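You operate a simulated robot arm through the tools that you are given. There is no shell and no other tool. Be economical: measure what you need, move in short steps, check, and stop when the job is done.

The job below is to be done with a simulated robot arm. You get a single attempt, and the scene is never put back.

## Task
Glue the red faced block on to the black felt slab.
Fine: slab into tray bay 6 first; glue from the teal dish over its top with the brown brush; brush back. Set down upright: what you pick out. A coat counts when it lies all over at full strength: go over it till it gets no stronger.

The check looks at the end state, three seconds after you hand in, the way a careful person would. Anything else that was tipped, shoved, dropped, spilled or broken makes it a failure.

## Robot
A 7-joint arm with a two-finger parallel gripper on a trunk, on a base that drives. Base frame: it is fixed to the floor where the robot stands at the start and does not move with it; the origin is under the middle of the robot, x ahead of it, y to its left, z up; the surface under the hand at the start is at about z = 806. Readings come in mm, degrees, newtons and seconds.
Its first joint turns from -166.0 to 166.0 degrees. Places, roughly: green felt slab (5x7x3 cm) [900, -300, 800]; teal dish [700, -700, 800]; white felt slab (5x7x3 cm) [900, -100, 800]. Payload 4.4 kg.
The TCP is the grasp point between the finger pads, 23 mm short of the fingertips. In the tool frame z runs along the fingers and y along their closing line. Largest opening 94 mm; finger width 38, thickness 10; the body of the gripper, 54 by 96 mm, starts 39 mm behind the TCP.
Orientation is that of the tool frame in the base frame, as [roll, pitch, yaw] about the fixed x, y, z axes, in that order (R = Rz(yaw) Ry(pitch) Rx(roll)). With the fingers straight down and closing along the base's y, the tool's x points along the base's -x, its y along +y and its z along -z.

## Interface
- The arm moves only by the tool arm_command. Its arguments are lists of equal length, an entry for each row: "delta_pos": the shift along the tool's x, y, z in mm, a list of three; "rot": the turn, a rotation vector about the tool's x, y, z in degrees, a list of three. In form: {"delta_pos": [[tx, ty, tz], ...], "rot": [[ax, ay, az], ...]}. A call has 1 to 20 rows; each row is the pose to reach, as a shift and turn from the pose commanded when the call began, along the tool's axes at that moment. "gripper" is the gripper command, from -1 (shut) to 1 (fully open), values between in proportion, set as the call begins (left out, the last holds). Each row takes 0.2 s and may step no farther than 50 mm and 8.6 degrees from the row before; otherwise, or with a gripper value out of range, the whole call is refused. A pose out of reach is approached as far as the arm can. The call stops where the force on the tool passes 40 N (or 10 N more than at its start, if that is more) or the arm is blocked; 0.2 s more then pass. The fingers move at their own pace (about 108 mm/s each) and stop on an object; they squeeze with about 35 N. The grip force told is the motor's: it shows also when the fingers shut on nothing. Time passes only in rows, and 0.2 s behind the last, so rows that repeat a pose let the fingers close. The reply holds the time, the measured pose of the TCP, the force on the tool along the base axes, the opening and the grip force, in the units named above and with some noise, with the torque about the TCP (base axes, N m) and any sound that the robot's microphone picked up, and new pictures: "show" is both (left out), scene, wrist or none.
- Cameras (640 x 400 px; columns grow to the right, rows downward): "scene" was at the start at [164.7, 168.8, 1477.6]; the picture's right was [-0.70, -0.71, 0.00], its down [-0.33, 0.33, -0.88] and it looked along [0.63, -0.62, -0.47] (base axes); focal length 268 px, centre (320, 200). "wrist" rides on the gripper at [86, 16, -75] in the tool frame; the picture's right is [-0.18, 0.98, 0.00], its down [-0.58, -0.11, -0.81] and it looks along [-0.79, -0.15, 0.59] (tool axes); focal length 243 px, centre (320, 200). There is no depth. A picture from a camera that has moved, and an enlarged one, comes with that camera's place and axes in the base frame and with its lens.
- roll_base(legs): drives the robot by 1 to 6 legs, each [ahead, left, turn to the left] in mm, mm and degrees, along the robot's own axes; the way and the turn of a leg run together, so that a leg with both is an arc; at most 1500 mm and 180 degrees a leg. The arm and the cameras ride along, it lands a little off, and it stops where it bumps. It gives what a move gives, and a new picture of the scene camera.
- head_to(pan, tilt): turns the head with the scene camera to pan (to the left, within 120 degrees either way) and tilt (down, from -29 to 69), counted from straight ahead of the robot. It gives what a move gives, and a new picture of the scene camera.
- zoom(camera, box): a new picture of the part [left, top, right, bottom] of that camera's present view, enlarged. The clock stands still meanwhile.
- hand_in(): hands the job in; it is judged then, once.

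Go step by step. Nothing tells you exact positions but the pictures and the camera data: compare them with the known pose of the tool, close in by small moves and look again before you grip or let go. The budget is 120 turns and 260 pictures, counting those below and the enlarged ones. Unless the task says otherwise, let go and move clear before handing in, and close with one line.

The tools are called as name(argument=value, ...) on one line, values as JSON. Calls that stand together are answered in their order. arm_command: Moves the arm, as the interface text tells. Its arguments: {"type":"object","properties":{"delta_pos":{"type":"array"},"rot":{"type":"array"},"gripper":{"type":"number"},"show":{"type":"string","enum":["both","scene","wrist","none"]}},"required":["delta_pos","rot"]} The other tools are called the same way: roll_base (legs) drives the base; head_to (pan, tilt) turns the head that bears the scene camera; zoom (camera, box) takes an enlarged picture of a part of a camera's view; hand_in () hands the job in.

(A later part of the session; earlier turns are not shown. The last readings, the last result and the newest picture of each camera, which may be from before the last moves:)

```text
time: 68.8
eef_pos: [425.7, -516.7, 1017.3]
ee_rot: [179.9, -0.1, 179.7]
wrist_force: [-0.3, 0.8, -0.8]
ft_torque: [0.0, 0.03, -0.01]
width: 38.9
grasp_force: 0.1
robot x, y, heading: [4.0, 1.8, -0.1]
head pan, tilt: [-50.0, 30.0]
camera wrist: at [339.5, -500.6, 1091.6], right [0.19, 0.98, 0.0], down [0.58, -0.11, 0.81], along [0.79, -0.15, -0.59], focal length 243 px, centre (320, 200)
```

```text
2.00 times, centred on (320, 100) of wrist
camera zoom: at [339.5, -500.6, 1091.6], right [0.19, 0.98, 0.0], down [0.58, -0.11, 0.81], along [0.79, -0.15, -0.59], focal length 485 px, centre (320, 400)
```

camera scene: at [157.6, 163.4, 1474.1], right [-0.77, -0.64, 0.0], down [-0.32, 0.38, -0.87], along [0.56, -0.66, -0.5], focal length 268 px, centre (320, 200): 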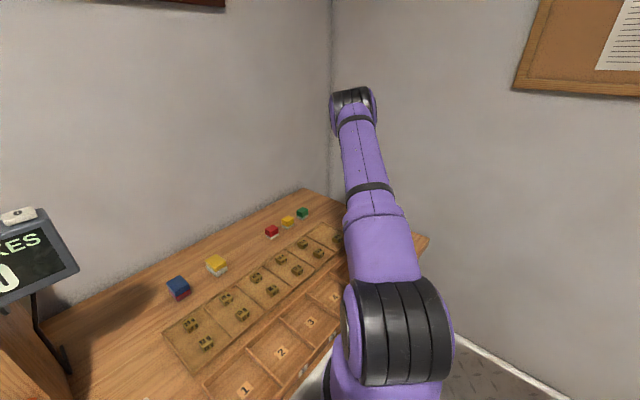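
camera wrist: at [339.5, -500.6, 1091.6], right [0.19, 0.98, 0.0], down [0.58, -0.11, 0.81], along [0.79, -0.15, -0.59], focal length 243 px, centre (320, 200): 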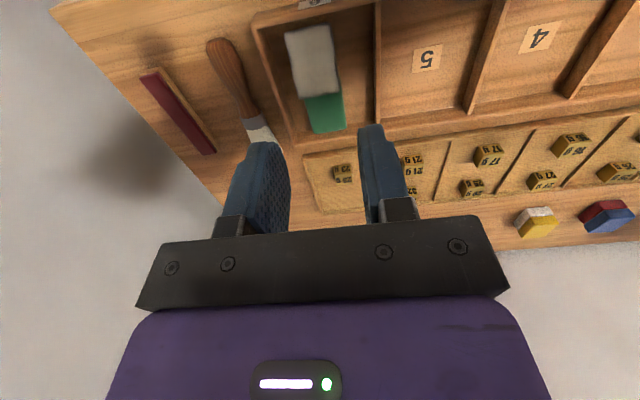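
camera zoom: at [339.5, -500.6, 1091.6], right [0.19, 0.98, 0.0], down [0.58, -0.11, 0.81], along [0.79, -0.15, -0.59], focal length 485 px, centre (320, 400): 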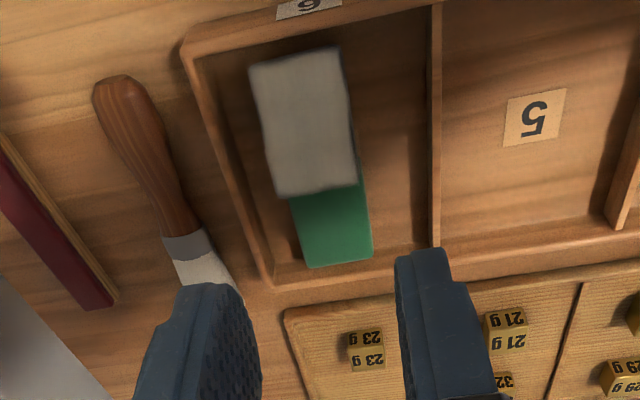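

The black slab appears tilted, with its far edge resting on the green one. I'll grip the green slab's far half, slide it out +x, then lift it away. First I hover over it.

arm_command(delta_pos=[[-30, -3, 25], [-60, -6, 55], [-85, -10, 85], [-97, -10, 110]], rot=[[0, 0, 0], [0, 0, 0], [0, 0, 0], [0, 0, 0]], gripper=0.19, show="wrist")

zoom(camera="wrist", box=[200, 20, 440, 170])

```text
time: 69.8
eef_pos: [519.7, -527.4, 906.3]
ee_rot: [179.9, 0.1, 179.6]
wrist_force: [-0.7, -0.7, 0.8]
ft_torque: [-0.04, 0.01, -0.02]
width: 56.1
grasp_force: 0.1
robot x, y, heading: [-1.5, 3.7, -0.1]
head pan, tilt: [-50.0, 30.0]
camera wrist: at [434.2, -511.7, 981.4], right [0.19, 0.98, 0.0], down [0.58, -0.11, 0.81], along [0.79, -0.15, -0.59], focal length 243 px, centre (320, 200)
```

wrist: 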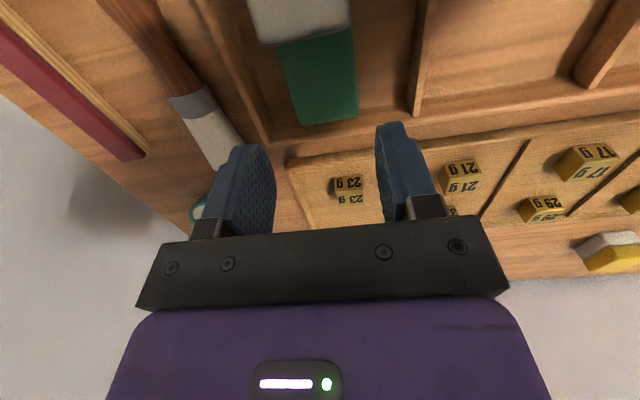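

```text
2.67 times, centred on (320, 95) of wrist
camera zoom: at [434.2, -511.7, 981.4], right [0.19, 0.98, 0.0], down [0.58, -0.11, 0.81], along [0.79, -0.15, -0.59], focal length 647 px, centre (320, 480)
```

zoom: 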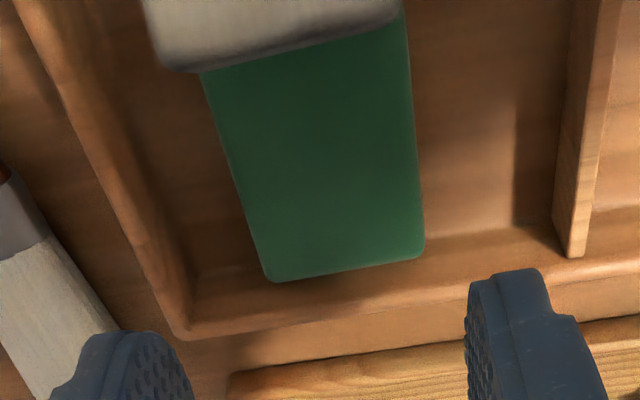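

The green slab spans x≈485–548, centred at y≈−526, with its top at z≈824. I go down around its far half.

arm_command(delta_pos=[[-6, 1.4, 30], [-6, 1.4, 58], [-6, 1.4, 67]], rot=[[0, 0, 0], [0, 0, 0], [0, 0, 0]], show="wrist")

zoom(camera="wrist", box=[200, 60, 440, 230])

```text
time: 70.6
eef_pos: [528.9, -523.4, 838.1]
ee_rot: [179.9, -0.1, 179.9]
wrist_force: [0.3, -0.3, -0.2]
ft_torque: [-0.01, 0.0, -0.01]
width: 55.9
grasp_force: 0.1
robot x, y, heading: [2.2, -0.8, -0.1]
head pan, tilt: [-50.0, 30.0]
camera wrist: at [442.4, -508.3, 913.0], right [0.19, 0.98, 0.0], down [0.58, -0.11, 0.81], along [0.79, -0.15, -0.59], focal length 243 px, centre (320, 200)
```

wrist: 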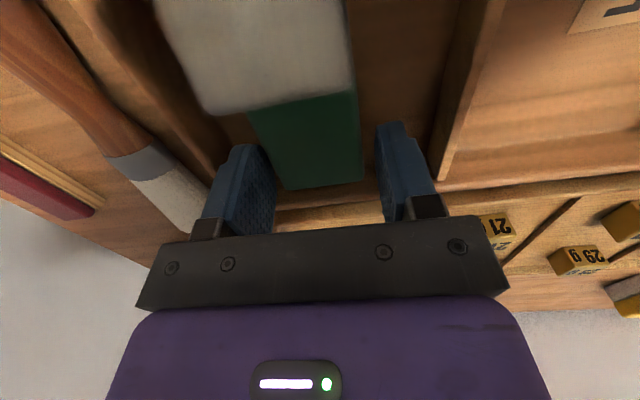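

```text
2.35 times, centred on (320, 145) of wrist
camera zoom: at [442.4, -508.3, 913.0], right [0.19, 0.98, 0.0], down [0.58, -0.11, 0.81], along [0.79, -0.15, -0.59], focal length 571 px, centre (320, 329)
```

zoom: 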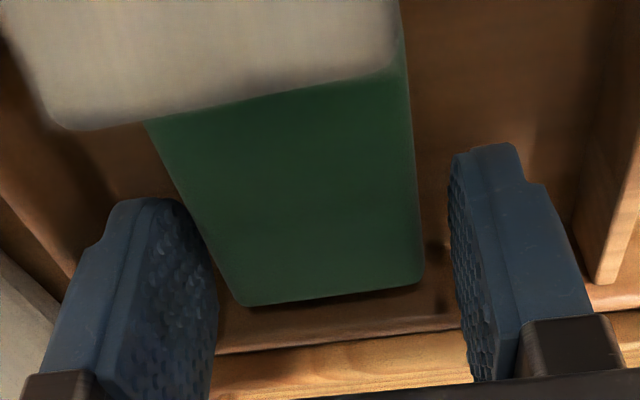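

arm_command(delta_pos=[[0, -2.2, 1], [0, -2.2, 1], [0, -2.2, 1], [0, -2.2, 1]], rot=[[0, 0, 0], [0, 0, 0], [0, 0, 0], [0, 0, 0]], gripper=-1, show="none")

arm_command(delta_pos=[[-4, 0, -1], [-8, 0, -1], [-11, 0, -1], [-11, 0, -1], [-11, 0, -1]], rot=[[0, 0, 0], [0, 0, 0], [0, 0, 0], [0, 0, 0], [0, 0, 0]], show="wrist")

zoom(camera="wrist", box=[120, 0, 440, 200])

```text
time: 71.6
eef_pos: [529.3, -527.6, 838.3]
ee_rot: [179.9, 0.0, 179.7]
wrist_force: [1.3, -0.7, 3.3]
ft_torque: [-0.09, 0.07, 0.0]
width: 44.5
grasp_force: 34.6
robot x, y, heading: [1.1, -1.6, 0.2]
head pan, tilt: [-50.0, 30.0]
```

```text
time: 72.7
eef_pos: [534.8, -527.3, 837.3]
ee_rot: [179.7, -0.4, 179.7]
wrist_force: [-4.9, 0.0, 0.6]
ft_torque: [0.09, -0.02, 0.08]
width: 44.5
grasp_force: 35.5
robot x, y, heading: [-0.3, -1.9, -0.0]
head pan, tilt: [-50.0, 30.0]
stopped in row 5: the force on the tool passed its limit at 42 N (the readings are from after the stop); the commanded pose is now the measured one
camera wrist: at [448.1, -511.1, 913.9], right [0.19, 0.98, 0.0], down [0.59, -0.12, 0.8], along [0.79, -0.15, -0.6], focal length 243 px, centre (320, 200)
```

wrist: 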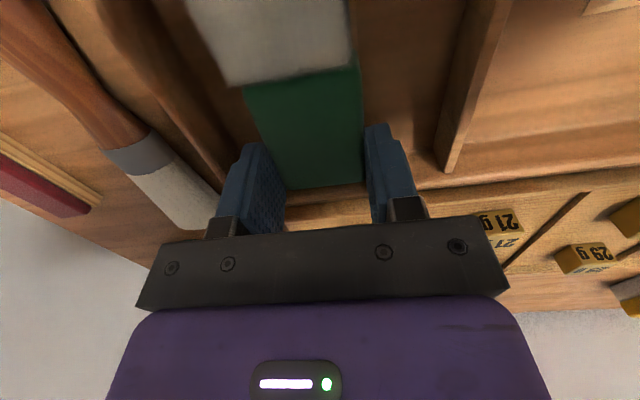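

```text
2.00 times, centred on (280, 100) of wrist
camera zoom: at [448.1, -511.1, 913.9], right [0.19, 0.98, 0.0], down [0.59, -0.12, 0.8], along [0.79, -0.15, -0.6], focal length 485 px, centre (400, 400)
```

zoom: 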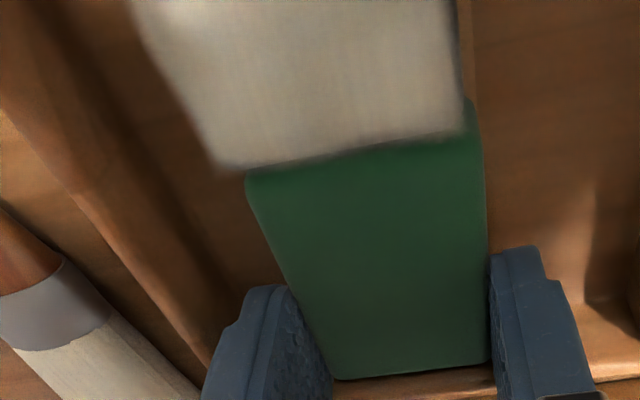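

Green is against the far wall, and its near edge is now visible and clear of the black slab. I lift it straight up a bit and check.

arm_command(delta_pos=[[1, 0, -4], [1, 0, -10], [1, 0, -20], [1, 0, -35], [1, 0, -35]], rot=[[0, 0, 0], [0, 0, 0], [0, 0, 0], [0, 0, 0], [0, 0, 0]], show="wrist")

zoom(camera="wrist", box=[120, 0, 440, 200])

```text
time: 73.9
eef_pos: [534.4, -526.6, 871.9]
ee_rot: [179.7, -0.5, 179.6]
wrist_force: [0.5, -0.1, -0.1]
ft_torque: [0.01, -0.01, 0.02]
width: 44.5
grasp_force: 34.9
robot x, y, heading: [1.8, -0.4, 0.1]
head pan, tilt: [-50.0, 30.0]
camera wrist: at [448.0, -511.5, 948.4], right [0.19, 0.98, 0.0], down [0.59, -0.12, 0.8], along [0.79, -0.15, -0.6], focal length 243 px, centre (320, 200)
```

wrist: 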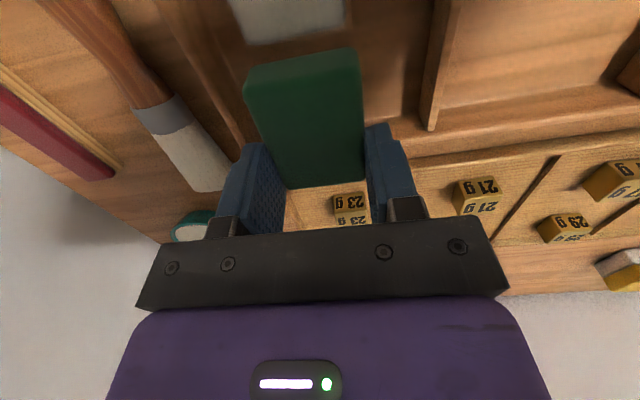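

```text
2.00 times, centred on (280, 100) of wrist
camera zoom: at [448.0, -511.5, 948.4], right [0.19, 0.98, 0.0], down [0.59, -0.12, 0.8], along [0.79, -0.15, -0.6], focal length 485 px, centre (400, 400)
```

zoom: 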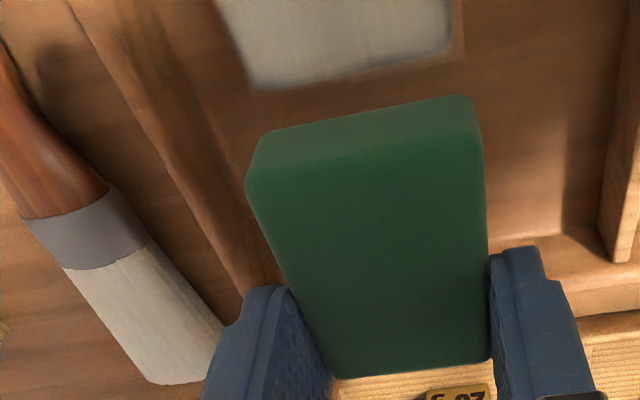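

I have the green slab alone, and the black one stays in the bay. I carry green back to its original spot (centre about (871, −262)).

arm_command(delta_pos=[[-5, 5, -40], [-20, 15, -75], [-55, 41, -85], [-90, 68, -85], [-125, 95, -85], [-160, 121, -85], [-195, 148, -85], [-230, 174, -85], [-265, 201, -85], [-300, 227, -80], [-330, 250, -75], [-348, 264, -70], [-348, 264, -70]], rot=[[0, 0, 0], [0.3, -0.5, -0.4], [0.3, -0.5, -0.4], [0.3, -0.5, -0.4], [0.3, -0.5, -0.4], [0.3, -0.5, -0.4], [0.3, -0.5, -0.4], [0.3, -0.5, -0.4], [0.3, -0.5, -0.4], [0.3, -0.5, -0.4], [0.3, -0.5, -0.4], [0.3, -0.5, -0.4], [0.3, -0.5, -0.4]], show="wrist")

head_to(pan=-30, tilt=38)

zoom(camera="scene", box=[290, 150, 386, 210])

```text
time: 76.7
eef_pos: [883.9, -266.0, 942.0]
ee_rot: [179.9, 0.1, -180.0]
wrist_force: [-0.8, -0.6, -0.1]
ft_torque: [-0.01, -0.03, -0.05]
width: 44.8
grasp_force: 34.7
robot x, y, heading: [-0.8, -2.5, -0.1]
head pan, tilt: [-50.0, 30.0]
camera wrist: at [797.4, -250.6, 1017.5], right [0.18, 0.98, 0.0], down [0.58, -0.11, 0.81], along [0.79, -0.15, -0.59], focal length 243 px, centre (320, 200)
```

wrist: 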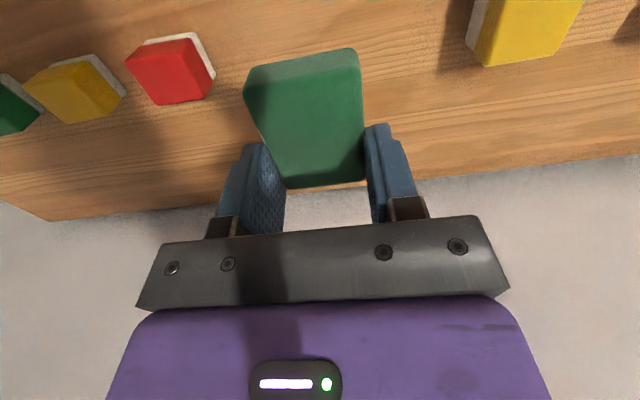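

```text
time: 77.5
eef_pos: [883.8, -266.9, 942.8]
ee_rot: [180.0, 0.2, -180.0]
wrist_force: [-0.3, -0.5, 0.3]
ft_torque: [-0.03, 0.01, 0.01]
width: 44.5
grasp_force: 34.4
robot x, y, heading: [-0.4, -0.4, 0.3]
head pan, tilt: [-30.0, 38.0]
camera scene: at [173.7, 189.5, 1461.8], right [-0.5, -0.87, 0.0], down [-0.53, 0.31, -0.79], along [0.68, -0.4, -0.62], focal length 268 px, centre (320, 200)
```

scene: 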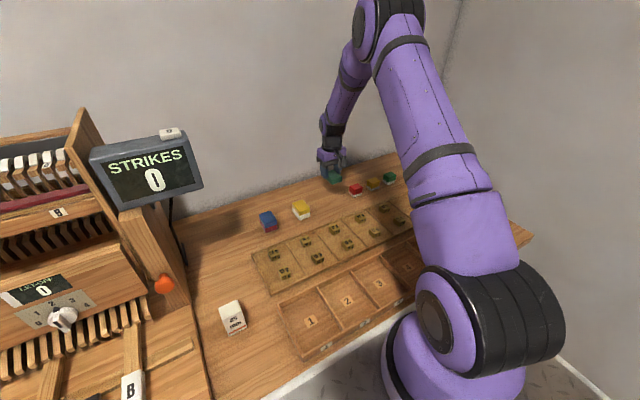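

```text
6.67 times, centred on (338, 180) of scene
camera zoom: at [173.7, 189.5, 1461.8], right [-0.5, -0.87, 0.0], down [-0.53, 0.31, -0.79], along [0.68, -0.4, -0.62], focal length 1788 px, centre (200, 333)
```

zoom: 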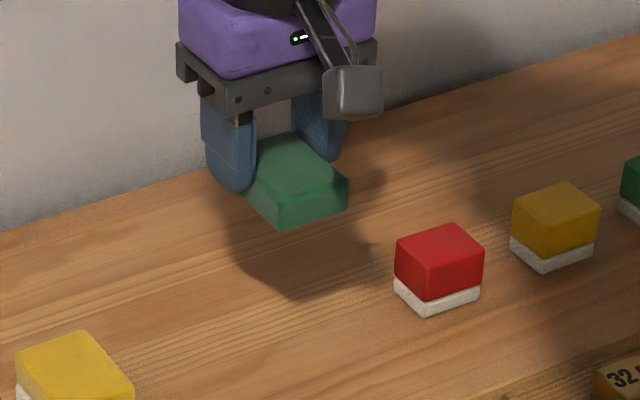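

I lower it, correcting y by +4 mm, then ease to contact.

arm_command(delta_pos=[[0, 4, 40], [0, 4.5, 80], [0, 4.5, 101], [0, 4.5, 103]], rot=[[0, 0, 0], [0, 0, 0], [0, 0, 0], [0, 0, 0]], show="none")

arm_command(delta_pos=[[0, 0, 1.5], [0, 0, 3], [0, 0, 4.5], [0, 0, 6]], rot=[[0, 0, 0], [0, 0, 0], [0, 0, 0], [0, 0, 0]], show="none")

zoom(camera="scene", box=[320, 170, 400, 220])

```text
time: 78.5
eef_pos: [883.9, -261.1, 839.7]
ee_rot: [180.0, 0.2, 179.9]
wrist_force: [1.0, -0.3, 0.2]
ft_torque: [0.02, -0.02, -0.01]
width: 44.3
grasp_force: 35.0
robot x, y, heading: [-2.2, 0.4, 0.2]
head pan, tilt: [-30.0, 38.0]
```

```text
time: 79.5
eef_pos: [883.6, -262.9, 833.4]
ee_rot: [-179.9, 0.1, 180.0]
wrist_force: [-0.9, -0.4, 0.3]
ft_torque: [0.01, -0.03, -0.03]
width: 44.8
grasp_force: 35.1
robot x, y, heading: [0.3, -3.6, 0.1]
head pan, tilt: [-30.0, 38.0]
```

```text
8.00 times, centred on (360, 195) of scene
camera zoom: at [173.7, 189.6, 1461.8], right [-0.5, -0.87, 0.0], down [-0.53, 0.31, -0.79], along [0.68, -0.39, -0.62], focal length 2146 px, centre (0, 240)
```

zoom: 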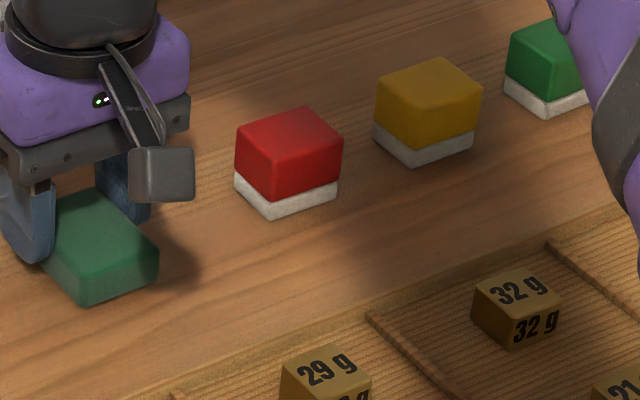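

It matches the original spot almost to the pixel. I ease the last millimetres and release.

arm_command(delta_pos=[[0, 0, 1], [0, 0, 2], [0, 0, 3], [0, 0, 4]], rot=[[0, 0, 0], [0, 0, 0], [0, 0, 0], [0, 0, 0]], show="none")

```text
time: 80.5
eef_pos: [884.4, -262.0, 832.0]
ee_rot: [-180.0, 0.3, -179.9]
wrist_force: [-5.4, 1.0, 27.2]
ft_torque: [0.06, 0.79, -0.03]
width: 44.8
grasp_force: 35.0
robot x, y, heading: [-2.2, 1.2, -0.2]
head pan, tilt: [-30.0, 38.0]
```

arm_command(delta_pos=[[0, 0, -2], [0, 0, -2], [0, 0, -2]], rot=[[0, 0, 0], [0, 0, 0], [0, 0, 0]], gripper=0.3, show="none")

arm_command(delta_pos=[[0, 0, -40], [0, 0, -80], [40, -20, -100], [75, -50, -110], [110, -80, -120], [145, -110, -130], [180, -140, -140], [215, -165, -150], [250, -190, -160], [290, -210, -165], [330, -225, -170], [370, -235, -170], [410, -245, -170], [450, -255, -170], [460, -256, -170]], rot=[[0, 0, 0], [0, 0, 0], [0, 0, 0], [0, 0, 0], [0, 0, 0], [0, 0, 0], [0, 0, 0], [0, 0, 0], [0, 0, 0], [0, 0, 0], [0, 0, 0], [0, 0, 0], [0, 0, 0], [0, 0, 0], [0, 0, 0]], show="both")

zoom(camera="wrist", box=[160, 0, 480, 200])

zoom(camera="scene", box=[320, 170, 400, 220])

```text
time: 81.3
eef_pos: [884.6, -260.7, 831.3]
ee_rot: [179.9, 0.1, -179.9]
wrist_force: [-0.2, 0.3, 0.0]
ft_torque: [0.06, 0.0, 0.01]
width: 61.2
grasp_force: 0.0
robot x, y, heading: [-2.3, -1.2, -0.0]
head pan, tilt: [-30.0, 38.0]
```

```text
time: 84.5
eef_pos: [425.8, -516.4, 998.8]
ee_rot: [180.0, 0.1, -179.9]
wrist_force: [0.1, 0.4, 0.3]
ft_torque: [0.01, 0.03, -0.03]
width: 61.1
grasp_force: 0.1
robot x, y, heading: [1.4, -0.8, 0.1]
head pan, tilt: [-30.0, 38.0]
camera scene: at [173.8, 189.6, 1461.8], right [-0.5, -0.87, 0.0], down [-0.53, 0.31, -0.79], along [0.68, -0.39, -0.62], focal length 268 px, centre (320, 200)
camera wrist: at [337.6, -500.8, 1074.0], right [0.18, 0.98, 0.0], down [0.58, -0.11, 0.81], along [0.79, -0.15, -0.59], focal length 243 px, centre (320, 200)
```

scene: 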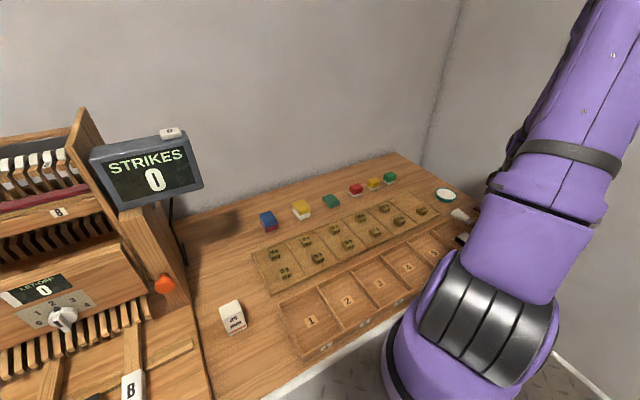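
wrist: 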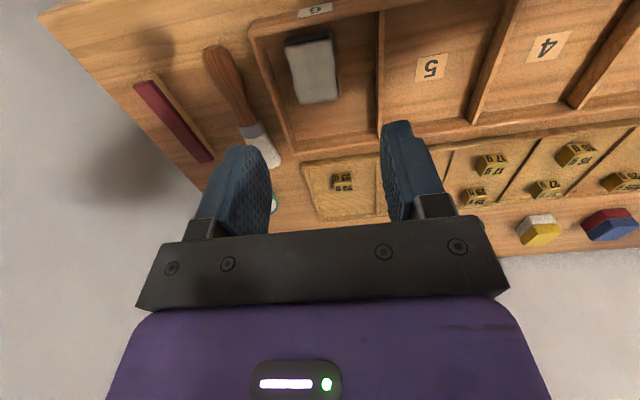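

```text
2.00 times, centred on (320, 100) of wrist
camera zoom: at [337.6, -500.8, 1074.0], right [0.18, 0.98, 0.0], down [0.58, -0.11, 0.81], along [0.79, -0.15, -0.59], focal length 485 px, centre (320, 400)
```

zoom: 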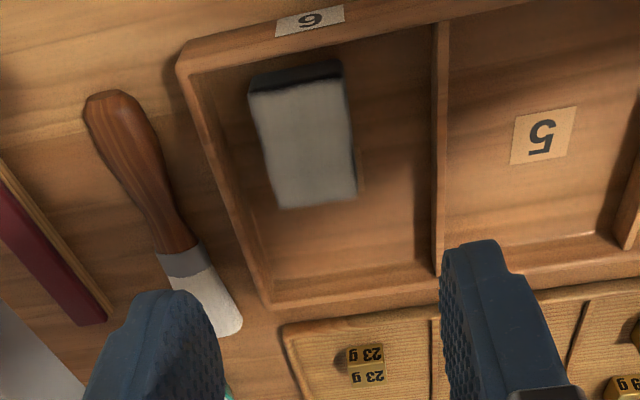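

```text
8.00 times, centred on (360, 195) of scene
camera zoom: at [173.8, 189.6, 1461.8], right [-0.5, -0.87, 0.0], down [-0.53, 0.31, -0.79], along [0.68, -0.39, -0.62], focal length 2146 px, centre (0, 240)
```

zoom: 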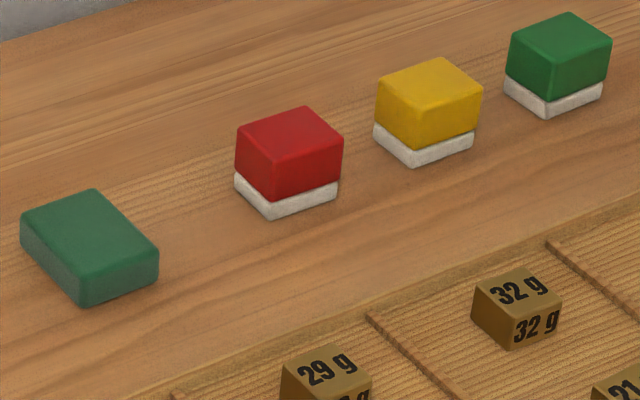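

Green is back exactly, the brush is down, and the black slab lies flat in bay 6. I look closely at the coat now.

arm_command(delta_pos=[[-5, -3, 35], [-10, -6, 70], [-10, -6, 90]], rot=[[0, 0, 0], [0, 0, 0], [0, 0, 0]], show="none")

zoom(camera="wrist", box=[240, 0, 400, 100])

arm_command(delta_pos=[[25, -2, 0], [40, -2, 0], [40, -2, 0]], rot=[[0, 8, 0], [0, 16, 0], [0, 24, 0]], show="wrist")

zoom(camera="wrist", box=[220, 80, 420, 205])

```text
time: 85.3
eef_pos: [433.0, -522.6, 910.2]
ee_rot: [-180.0, 0.1, 180.0]
wrist_force: [0.2, 0.9, 0.7]
ft_torque: [-0.02, 0.01, 0.02]
width: 60.9
grasp_force: 0.0
robot x, y, heading: [-5.6, -0.7, -0.0]
head pan, tilt: [-30.0, 38.0]
```

```text
4.00 times, centred on (320, 50) of wrist
camera zoom: at [346.6, -506.7, 985.5], right [0.18, 0.98, 0.0], down [0.58, -0.11, 0.81], along [0.79, -0.15, -0.59], focal length 970 px, centre (320, 800)
```

zoom: 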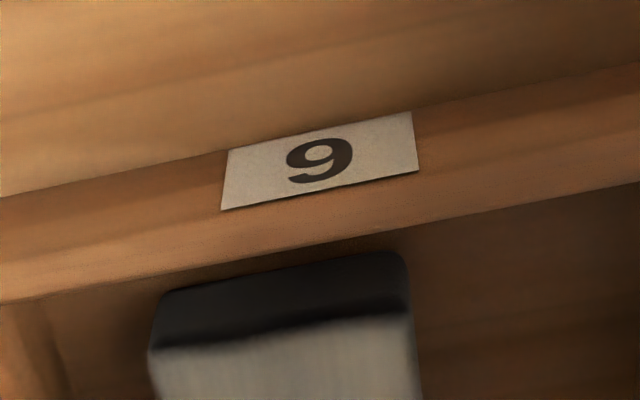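

```text
time: 86.2
eef_pos: [394.3, -526.5, 911.3]
ee_rot: [-179.9, -24.0, 180.0]
wrist_force: [-1.2, -1.0, 0.6]
ft_torque: [0.0, -0.05, -0.03]
width: 61.0
grasp_force: 0.1
robot x, y, heading: [-2.4, 1.3, -0.1]
head pan, tilt: [-30.0, 38.0]
camera wrist: at [345.1, -511.1, 1014.6], right [0.17, 0.98, -0.08], down [0.86, -0.11, 0.5], along [0.48, -0.15, -0.86], focal length 243 px, centre (320, 200)
```

wrist: 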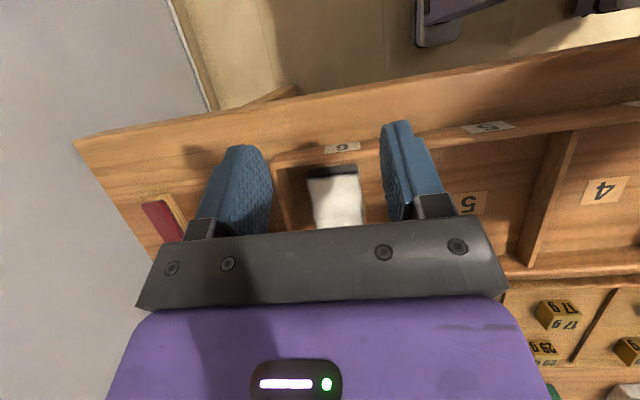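

```text
3.20 times, centred on (320, 142) of wrist
camera zoom: at [345.1, -511.1, 1014.6], right [0.17, 0.98, -0.08], down [0.86, -0.11, 0.5], along [0.48, -0.15, -0.86], focal length 776 px, centre (320, 384)
```

zoom: 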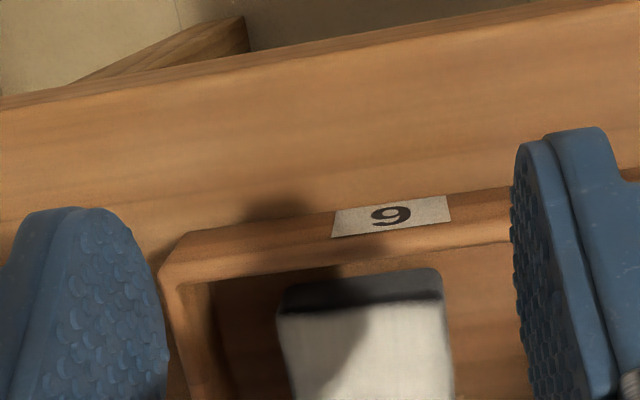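

arm_command(delta_pos=[[-38, 0, -17], [-75, 0, -34], [-75, 0, -34]], rot=[[0, 3, 0], [0, 6, 0], [0, 8, 0]], show="none")

zoom(camera="wrist", box=[220, 40, 420, 165])

```text
time: 87.0
eef_pos: [477.7, -525.4, 910.8]
ee_rot: [-180.0, -32.0, 179.9]
wrist_force: [-0.9, -0.1, -0.4]
ft_torque: [-0.02, -0.02, -0.01]
width: 61.1
grasp_force: 0.0
robot x, y, heading: [-1.9, 4.9, -0.4]
head pan, tilt: [-30.0, 38.0]
```

```text
3.20 times, centred on (320, 102) of wrist
camera zoom: at [443.1, -509.9, 1020.1], right [0.16, 0.98, -0.1], down [0.92, -0.11, 0.38], along [0.36, -0.15, -0.92], focal length 776 px, centre (320, 512)
```

zoom: 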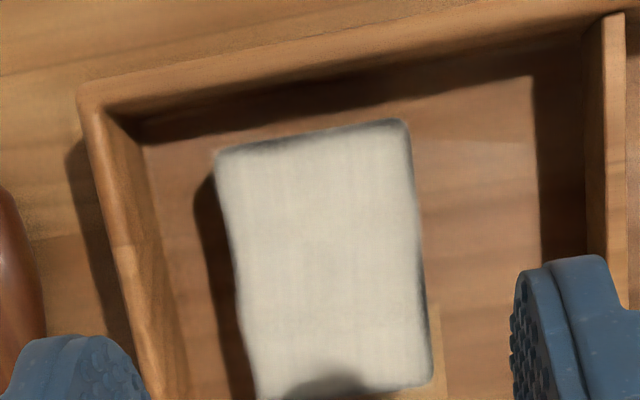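

zoom(camera="wrist", box=[280, 70, 360, 120])

arm_command(delta_pos=[[-30, 8, -15], [-60, 16, -30], [-60, 16, -30]], rot=[[0, 3, 0], [0, 6, 0], [0, 8, 0]], show="none")

zoom(camera="wrist", box=[240, 20, 400, 120])

```text
8.00 times, centred on (320, 95) of wrist
camera zoom: at [443.1, -509.9, 1020.1], right [0.16, 0.98, -0.1], down [0.92, -0.11, 0.38], along [0.36, -0.15, -0.92], focal length 1941 px, centre (320, 1040)
```

zoom: 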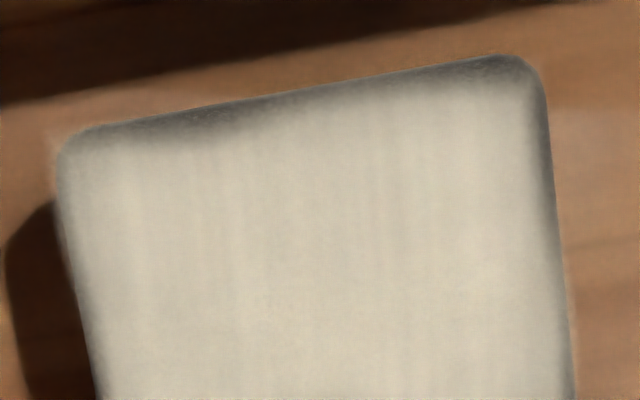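

```text
time: 87.8
eef_pos: [543.5, -509.9, 904.4]
ee_rot: [-180.0, -39.8, 180.0]
wrist_force: [-0.6, -0.1, 0.2]
ft_torque: [-0.01, -0.01, 0.01]
width: 61.1
grasp_force: 0.1
robot x, y, heading: [-1.7, 2.9, 0.1]
head pan, tilt: [-30.0, 38.0]
```

```text
4.00 times, centred on (320, 70) of wrist
camera zoom: at [525.0, -494.0, 1016.5], right [0.14, 0.98, -0.12], down [0.96, -0.11, 0.25], along [0.23, -0.15, -0.96], focal length 970 px, centre (320, 720)
```

zoom: 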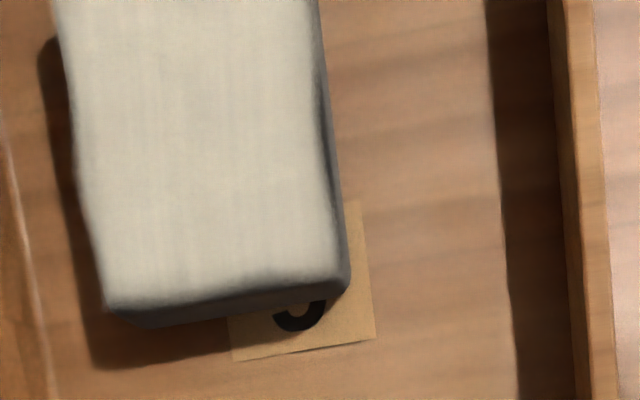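

The interior is even, but the rims look a little weaker, so I want another pass. First I'll centre the slab in the bay, away from the walls, gripping it by its sides.

arm_command(delta_pos=[[13, -4, 10], [26, -8, 22], [39, -12, 34], [52, -16, 46], [64, -20, 56], [64, -20, 56]], rot=[[0, -8, 0], [0, -16, 0], [0, -24, 0], [0, -32, 0], [0, -39.8, 0], [0, -39.8, 0]], gripper=0.19, show="wrist")

zoom(camera="wrist", box=[200, 0, 440, 150])

```text
time: 89.2
eef_pos: [459.8, -530.0, 902.6]
ee_rot: [-179.9, 0.0, -180.0]
wrist_force: [0.2, 0.0, -0.2]
ft_torque: [0.01, 0.04, -0.03]
width: 56.0
grasp_force: 0.0
robot x, y, heading: [0.3, -2.6, -0.2]
head pan, tilt: [-30.0, 38.0]
camera wrist: at [371.4, -514.7, 977.7], right [0.18, 0.98, 0.0], down [0.58, -0.11, 0.81], along [0.79, -0.15, -0.59], focal length 243 px, centre (320, 200)
```

wrist: 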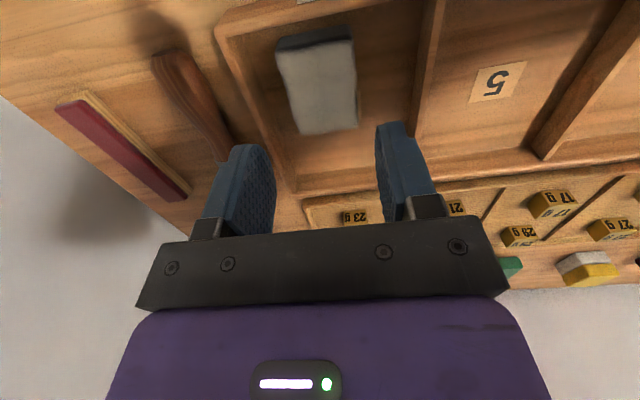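

```text
2.67 times, centred on (320, 75) of wrist
camera zoom: at [371.4, -514.7, 977.7], right [0.18, 0.98, 0.0], down [0.58, -0.11, 0.81], along [0.79, -0.15, -0.59], focal length 647 px, centre (320, 533)
```

zoom: 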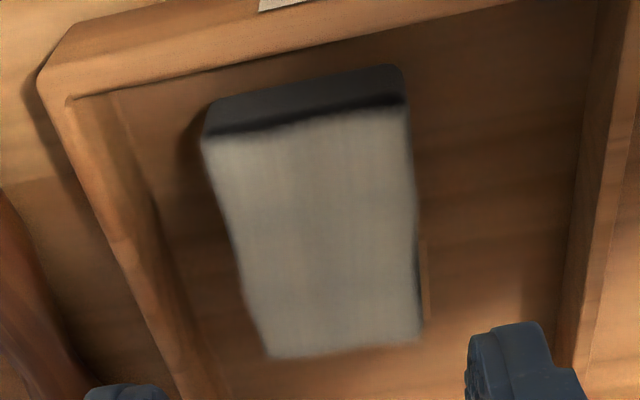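

arm_command(delta_pos=[[0, 0, 30], [0, 0, 55], [0, 0, 65], [0, 0, 65]], rot=[[0, 0, 0], [0, 0, 0], [0, 0, 0], [0, 0, 0]], show="wrist")

zoom(camera="wrist", box=[200, 60, 440, 230])

```text
time: 90.2
eef_pos: [459.2, -527.9, 836.8]
ee_rot: [180.0, -0.1, 179.9]
wrist_force: [-0.2, -0.2, 0.3]
ft_torque: [0.04, 0.02, -0.01]
width: 55.7
grasp_force: 0.0
robot x, y, heading: [-1.0, -1.5, -0.0]
head pan, tilt: [-30.0, 38.0]
camera wrist: at [372.1, -513.9, 912.5], right [0.18, 0.98, 0.0], down [0.58, -0.11, 0.81], along [0.79, -0.15, -0.59], focal length 243 px, centre (320, 200)
```

wrist: 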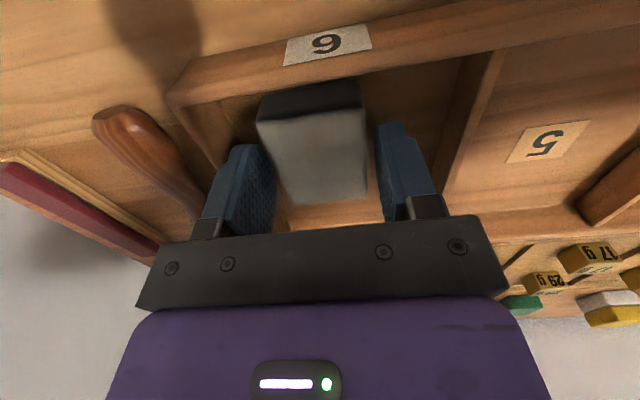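

```text
2.35 times, centred on (320, 145) of wrist
camera zoom: at [372.1, -513.9, 912.5], right [0.18, 0.98, 0.0], down [0.58, -0.11, 0.81], along [0.79, -0.15, -0.59], focal length 571 px, centre (320, 329)
```

zoom: 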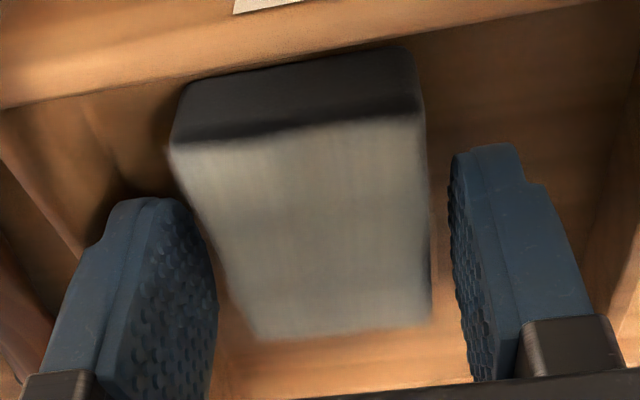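

arm_command(delta_pos=[[0, -1, 0.5], [0, -1, 0.5], [0, -1, 0.5], [0, -1, 0.5]], rot=[[0, 0, 0], [0, 0, 0], [0, 0, 0], [0, 0, 0]], gripper=-1, show="none")

arm_command(delta_pos=[[0, 0, -4], [-12, 4, -4], [-24, 8, -4], [-34, 12, -4], [-34, 12, -2], [-34, 12, 0], [-34, 12, 1]], rot=[[0, 0, 0], [0, 0, 0], [0, 0, 0], [0, 0, 0], [0, 0, 0], [0, 0, 0], [0, 0, 0]], show="none")

arm_command(delta_pos=[[0, 0, -0.5], [0, 0, -0.5], [0, 0, -0.5]], rot=[[0, 0, 0], [0, 0, 0], [0, 0, 0]], gripper=0.19, show="wrist")

```text
time: 91.2
eef_pos: [458.6, -531.4, 837.5]
ee_rot: [180.0, -0.1, -180.0]
wrist_force: [0.4, -0.1, 2.3]
ft_torque: [0.04, 0.01, -0.03]
width: 44.5
grasp_force: 34.8
robot x, y, heading: [-1.4, 1.1, -0.1]
head pan, tilt: [-30.0, 38.0]
```

```text
time: 92.8
eef_pos: [492.8, -519.6, 836.8]
ee_rot: [-179.8, -0.1, 179.9]
wrist_force: [-2.6, 3.3, 16.5]
ft_torque: [0.16, 0.13, 0.0]
width: 44.6
grasp_force: 35.4
robot x, y, heading: [0.8, -1.4, -0.1]
head pan, tilt: [-30.0, 38.0]
```

```text
time: 93.5
eef_pos: [491.9, -518.1, 836.5]
ee_rot: [-179.9, -0.1, -179.9]
wrist_force: [0.3, 0.5, 0.2]
ft_torque: [0.0, 0.01, 0.04]
width: 55.9
grasp_force: 0.0
robot x, y, heading: [-3.7, 0.2, 0.2]
head pan, tilt: [-30.0, 38.0]
camera wrist: at [406.3, -502.7, 911.7], right [0.18, 0.98, 0.0], down [0.58, -0.11, 0.81], along [0.79, -0.15, -0.59], focal length 243 px, centre (320, 200)
```

wrist: 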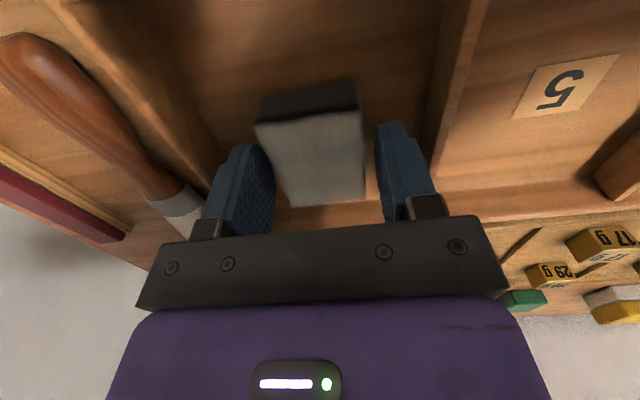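

The slab is now centred at (492, −518). Back to the brush for another pass.

arm_command(delta_pos=[[0, 0, -40], [1, -20, -70], [3, -55, -70], [5, -90, -70], [6, -107, -65], [6, -107, -62]], rot=[[0, 0, 0], [0, 0, 0], [0, 0, 0], [0, 0, 0], [0, 0, 0], [0, 0, 0]], show="none")

arm_command(delta_pos=[[0, 0, 0], [0, 0, 0]], rot=[[0, 0, 0], [0, 0, 0]], gripper=-0.19, show="wrist")

zoom(camera="wrist", box=[200, 0, 440, 150])

```text
time: 95.0
eef_pos: [488.7, -625.0, 898.8]
ee_rot: [180.0, -0.2, -180.0]
wrist_force: [0.9, 0.1, -0.1]
ft_torque: [-0.01, -0.01, 0.03]
width: 56.2
grasp_force: 0.0
robot x, y, heading: [-1.1, -2.8, 0.1]
head pan, tilt: [-30.0, 38.0]
```

```text
time: 95.5
eef_pos: [487.4, -624.4, 899.2]
ee_rot: [-179.9, 0.0, 180.0]
wrist_force: [0.3, 0.4, -0.9]
ft_torque: [-0.01, -0.03, 0.02]
width: 38.0
grasp_force: 0.1
robot x, y, heading: [-1.5, -0.9, -0.1]
head pan, tilt: [-30.0, 38.0]
camera wrist: at [401.1, -609.3, 974.0], right [0.18, 0.98, 0.0], down [0.58, -0.11, 0.81], along [0.79, -0.15, -0.59], focal length 243 px, centre (320, 200)
```

wrist: 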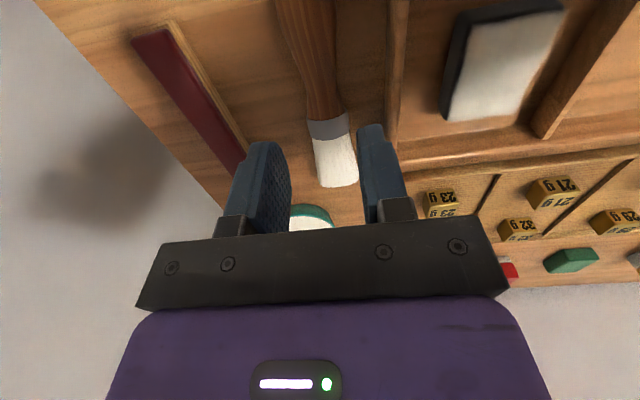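

```text
2.67 times, centred on (320, 75) of wrist
camera zoom: at [401.1, -609.3, 974.0], right [0.18, 0.98, 0.0], down [0.58, -0.11, 0.81], along [0.79, -0.15, -0.59], focal length 647 px, centre (320, 533)
```

zoom: 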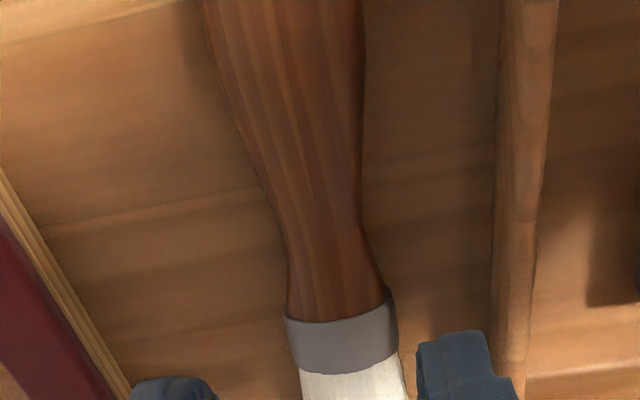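

arm_command(delta_pos=[[1.5, -0.7, 35], [1.5, -0.7, 60], [1.5, -0.7, 69], [1.5, -0.7, 69]], rot=[[0, 0, 0], [0, 0, 0], [0, 0, 0], [0, 0, 0]], show="none")

arm_command(delta_pos=[[0, 0, 0], [0, 0, 0], [0, 0, 0]], rot=[[0, 0, 0], [0, 0, 0], [0, 0, 0]], gripper=-1, show="none")

arm_command(delta_pos=[[0, 0, -30], [0, 0, -70], [-10, 0, -105], [-35, -17, -130], [-60, -34, -130], [-85, -50, -125], [-110, -55, -120]], rot=[[0, 0, 0], [0, 0, 0], [0, 7, 0], [0, 15, 0], [0, 23, 0], [0, 30, 0], [0, 36, 0]], show="wrist")

```text
time: 96.5
eef_pos: [484.5, -625.7, 831.0]
ee_rot: [180.0, -0.1, -179.9]
wrist_force: [-0.1, 0.4, 0.7]
ft_torque: [0.0, 0.0, 0.01]
width: 38.3
grasp_force: 0.1
robot x, y, heading: [1.1, -2.5, 0.1]
head pan, tilt: [-30.0, 38.0]
```

```text
time: 97.3
eef_pos: [485.0, -625.6, 830.6]
ee_rot: [-180.0, -0.1, -179.9]
wrist_force: [-0.3, 0.0, 0.1]
ft_torque: [-0.01, 0.02, 0.0]
width: 28.7
grasp_force: 35.2
robot x, y, heading: [-2.0, 1.8, 0.1]
head pan, tilt: [-30.0, 38.0]
```

```text
time: 99.0
eef_pos: [594.7, -681.2, 951.0]
ee_rot: [-179.9, -36.2, 179.9]
wrist_force: [-0.6, -1.2, 1.2]
ft_torque: [0.01, -0.08, -0.03]
width: 28.5
grasp_force: 34.7
robot x, y, heading: [-1.0, -3.2, 0.1]
head pan, tilt: [-30.0, 38.0]
camera wrist: at [568.7, -665.9, 1063.5], right [0.15, 0.98, -0.11], down [0.95, -0.11, 0.31], along [0.29, -0.15, -0.95], focal length 243 px, centre (320, 200)
```

wrist: 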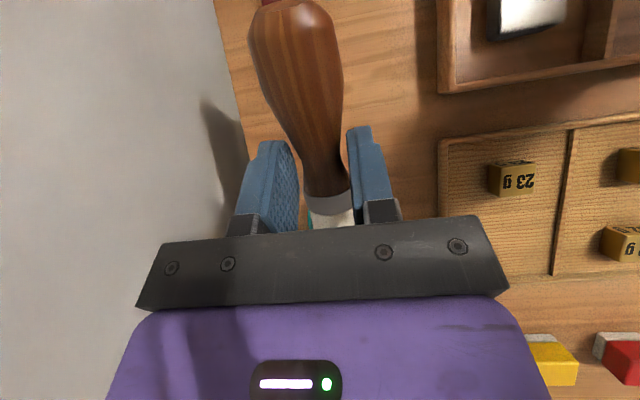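

I dip again: down toward the known contact height (TCP ≈ 889).

arm_command(delta_pos=[[-14, 1, 15], [-26, 2, 31], [-34.5, 2, 43], [-36.5, 2, 46.5], [-37.5, 2, 48]], rot=[[0, 0, 0], [0, 0, 0], [0, 0, 0], [0, 0, 0], [0, 0, 0]], show="none")

arm_command(delta_pos=[[12, 0, -16], [30, 0, -40], [36, 0, -50]], rot=[[0, 0, 0], [0, 0, 0], [0, 0, 0]], show="none")

```text
time: 100.2
eef_pos: [596.2, -680.0, 891.3]
ee_rot: [-179.8, -36.1, 179.9]
wrist_force: [-10.0, 3.2, 27.2]
ft_torque: [0.25, -1.02, 0.22]
width: 28.8
grasp_force: 34.8
robot x, y, heading: [0.1, 1.5, -0.0]
head pan, tilt: [-30.0, 38.0]
```

```text
time: 101.0
eef_pos: [598.1, -678.6, 950.8]
ee_rot: [179.9, -36.0, 180.0]
wrist_force: [0.6, 0.5, -0.8]
ft_torque: [0.03, 0.02, -0.03]
width: 29.0
grasp_force: 34.8
robot x, y, heading: [0.5, -0.8, -0.0]
head pan, tilt: [-30.0, 38.0]
```

arm_command(delta_pos=[[20, 27, 20], [40, 54, 42], [60, 81, 64], [80, 108, 86], [100, 135, 108], [120, 160.6, 131], [120, 160.6, 131]], rot=[[0, 0, 0], [0, 0, 0], [0, 0, 0], [0, 0, 0], [0, 0, 0], [0, 0, 0], [0, 0, 0]], show="none")

arm_command(delta_pos=[[-5.9, 0, 8.1], [-8.8, 0, 12.2], [-10.6, 0, 14.6]], rot=[[0, 0, 0], [0, 0, 0], [0, 0, 0]], show="none")

arm_command(delta_pos=[[-0.6, 0, 0.8], [-1.2, 0, 1.6], [-1.8, 0, 2.4]], rot=[[0, 0, 0], [0, 0, 0], [0, 0, 0]], show="none")

```text
time: 102.5
eef_pos: [423.0, -520.7, 913.6]
ee_rot: [-180.0, -36.1, -180.0]
wrist_force: [-0.1, -0.3, -0.8]
ft_torque: [-0.05, 0.0, 0.03]
width: 29.0
grasp_force: 34.8
robot x, y, heading: [3.5, 2.4, 0.1]
head pan, tilt: [-30.0, 38.0]
```

```text
time: 103.3
eef_pos: [422.8, -519.9, 897.9]
ee_rot: [-179.9, -36.1, 179.9]
wrist_force: [-3.6, 1.9, 26.0]
ft_torque: [0.16, -1.4, 0.14]
width: 29.1
grasp_force: 35.1
robot x, y, heading: [1.2, -3.6, 0.1]
head pan, tilt: [-30.0, 38.0]
```

```text
time: 104.2
eef_pos: [423.2, -518.1, 894.7]
ee_rot: [-179.9, -36.2, 180.0]
wrist_force: [-6.7, -2.4, 20.1]
ft_torque: [-0.08, -0.91, -0.15]
width: 29.1
grasp_force: 34.6
robot x, y, heading: [-0.0, 1.4, -0.2]
head pan, tilt: [-30.0, 38.0]
```

Contact found. I ease off 2 mm and make one light test stroke.

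arm_command(delta_pos=[[1.2, 0, -1.6], [-9, 0, -9], [-19, 0, -16.3]], rot=[[0, 0, 0], [0, 0, 0], [0, 0, 0]], show="none")

arm_command(delta_pos=[[10.5, 0, 7.4], [20.2, 0, 14.7], [33, 0, 24], [44, 0, 32]], rot=[[0, 0, 0], [0, 0, 0], [0, 0, 0], [0, 0, 0]], show="none")

```text
time: 105.0
eef_pos: [448.5, -519.0, 896.1]
ee_rot: [179.9, -36.0, -179.8]
wrist_force: [0.9, -0.4, 0.1]
ft_torque: [-0.01, -0.01, 0.04]
width: 29.3
grasp_force: 34.7
robot x, y, heading: [-3.5, -5.0, -0.0]
head pan, tilt: [-30.0, 38.0]
```

```text
time: 106.0
eef_pos: [396.0, -518.2, 895.3]
ee_rot: [180.0, -36.1, 180.0]
wrist_force: [0.8, 0.0, -0.1]
ft_torque: [0.03, 0.02, -0.01]
width: 29.0
grasp_force: 35.0
robot x, y, heading: [3.0, -2.7, 0.3]
head pan, tilt: [-30.0, 38.0]
```

The tip no longer touches, so I go about 2 mm lower and sweep the whole top, edges included.

arm_command(delta_pos=[[3.8, 0, 5], [-22.9, 0, -14.4], [-49.7, 0, -33.8], [-49.7, -12, -33.8], [-22.9, -12, -14.4], [3.8, -12, 5], [-22.9, -12, -14.4], [-49.7, -12, -33.8], [-49.7, 13, -33.8], [-22.9, 13, -14.4], [3.8, 13, 5], [3.8, 0, 5]], rot=[[0, 0, 0], [0, 0, 0], [0, 0, 0], [0, 0, 0], [0, 0, 0], [0, 0, 0], [0, 0, 0], [0, 0, 0], [0, 0, 0], [0, 0, 0], [0, 0, 0], [0, 0, 0]], show="none")

arm_command(delta_pos=[[12, 0, -20], [-5, 28, -45], [-35, 56, -65], [-60, 84, -85], [-75, 114, -105], [-75, 114, -105]], rot=[[0, 0, 0], [0, 0, 0], [0, 0, 0], [0, 0, 0], [0, 0, 0], [0, 0, 0]], show="none")

zoom(camera="wrist", box=[120, 20, 360, 170])

```text
time: 106.7
eef_pos: [429.3, -517.7, 896.0]
ee_rot: [179.7, -37.0, 179.7]
wrist_force: [-12.0, 2.5, 9.3]
ft_torque: [0.13, 0.12, 0.18]
width: 29.1
grasp_force: 35.1
robot x, y, heading: [-1.1, 2.0, -0.1]
head pan, tilt: [-30.0, 38.0]
stopped in row 3: the force on the tool passed its limit at 62 N (the readings are from after the stop); the commanded pose is now the measured one
```

```text
time: 108.1
eef_pos: [553.9, -404.2, 933.9]
ee_rot: [179.7, -36.9, 179.7]
wrist_force: [0.0, 1.0, -0.4]
ft_torque: [-0.01, 0.01, 0.0]
width: 28.8
grasp_force: 34.9
robot x, y, heading: [1.8, -2.0, 0.1]
head pan, tilt: [-30.0, 38.0]
```

```text
2.67 times, centred on (240, 95) of wrist
camera zoom: at [529.4, -387.9, 1047.1], right [0.15, 0.98, -0.11], down [0.95, -0.12, 0.3], along [0.28, -0.15, -0.95], focal length 647 px, centre (533, 480)
```

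zoom: 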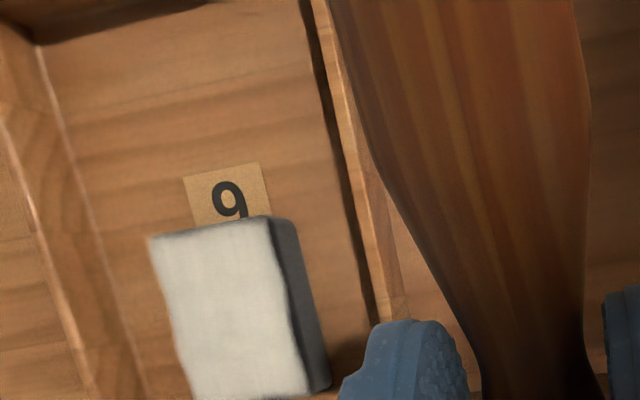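

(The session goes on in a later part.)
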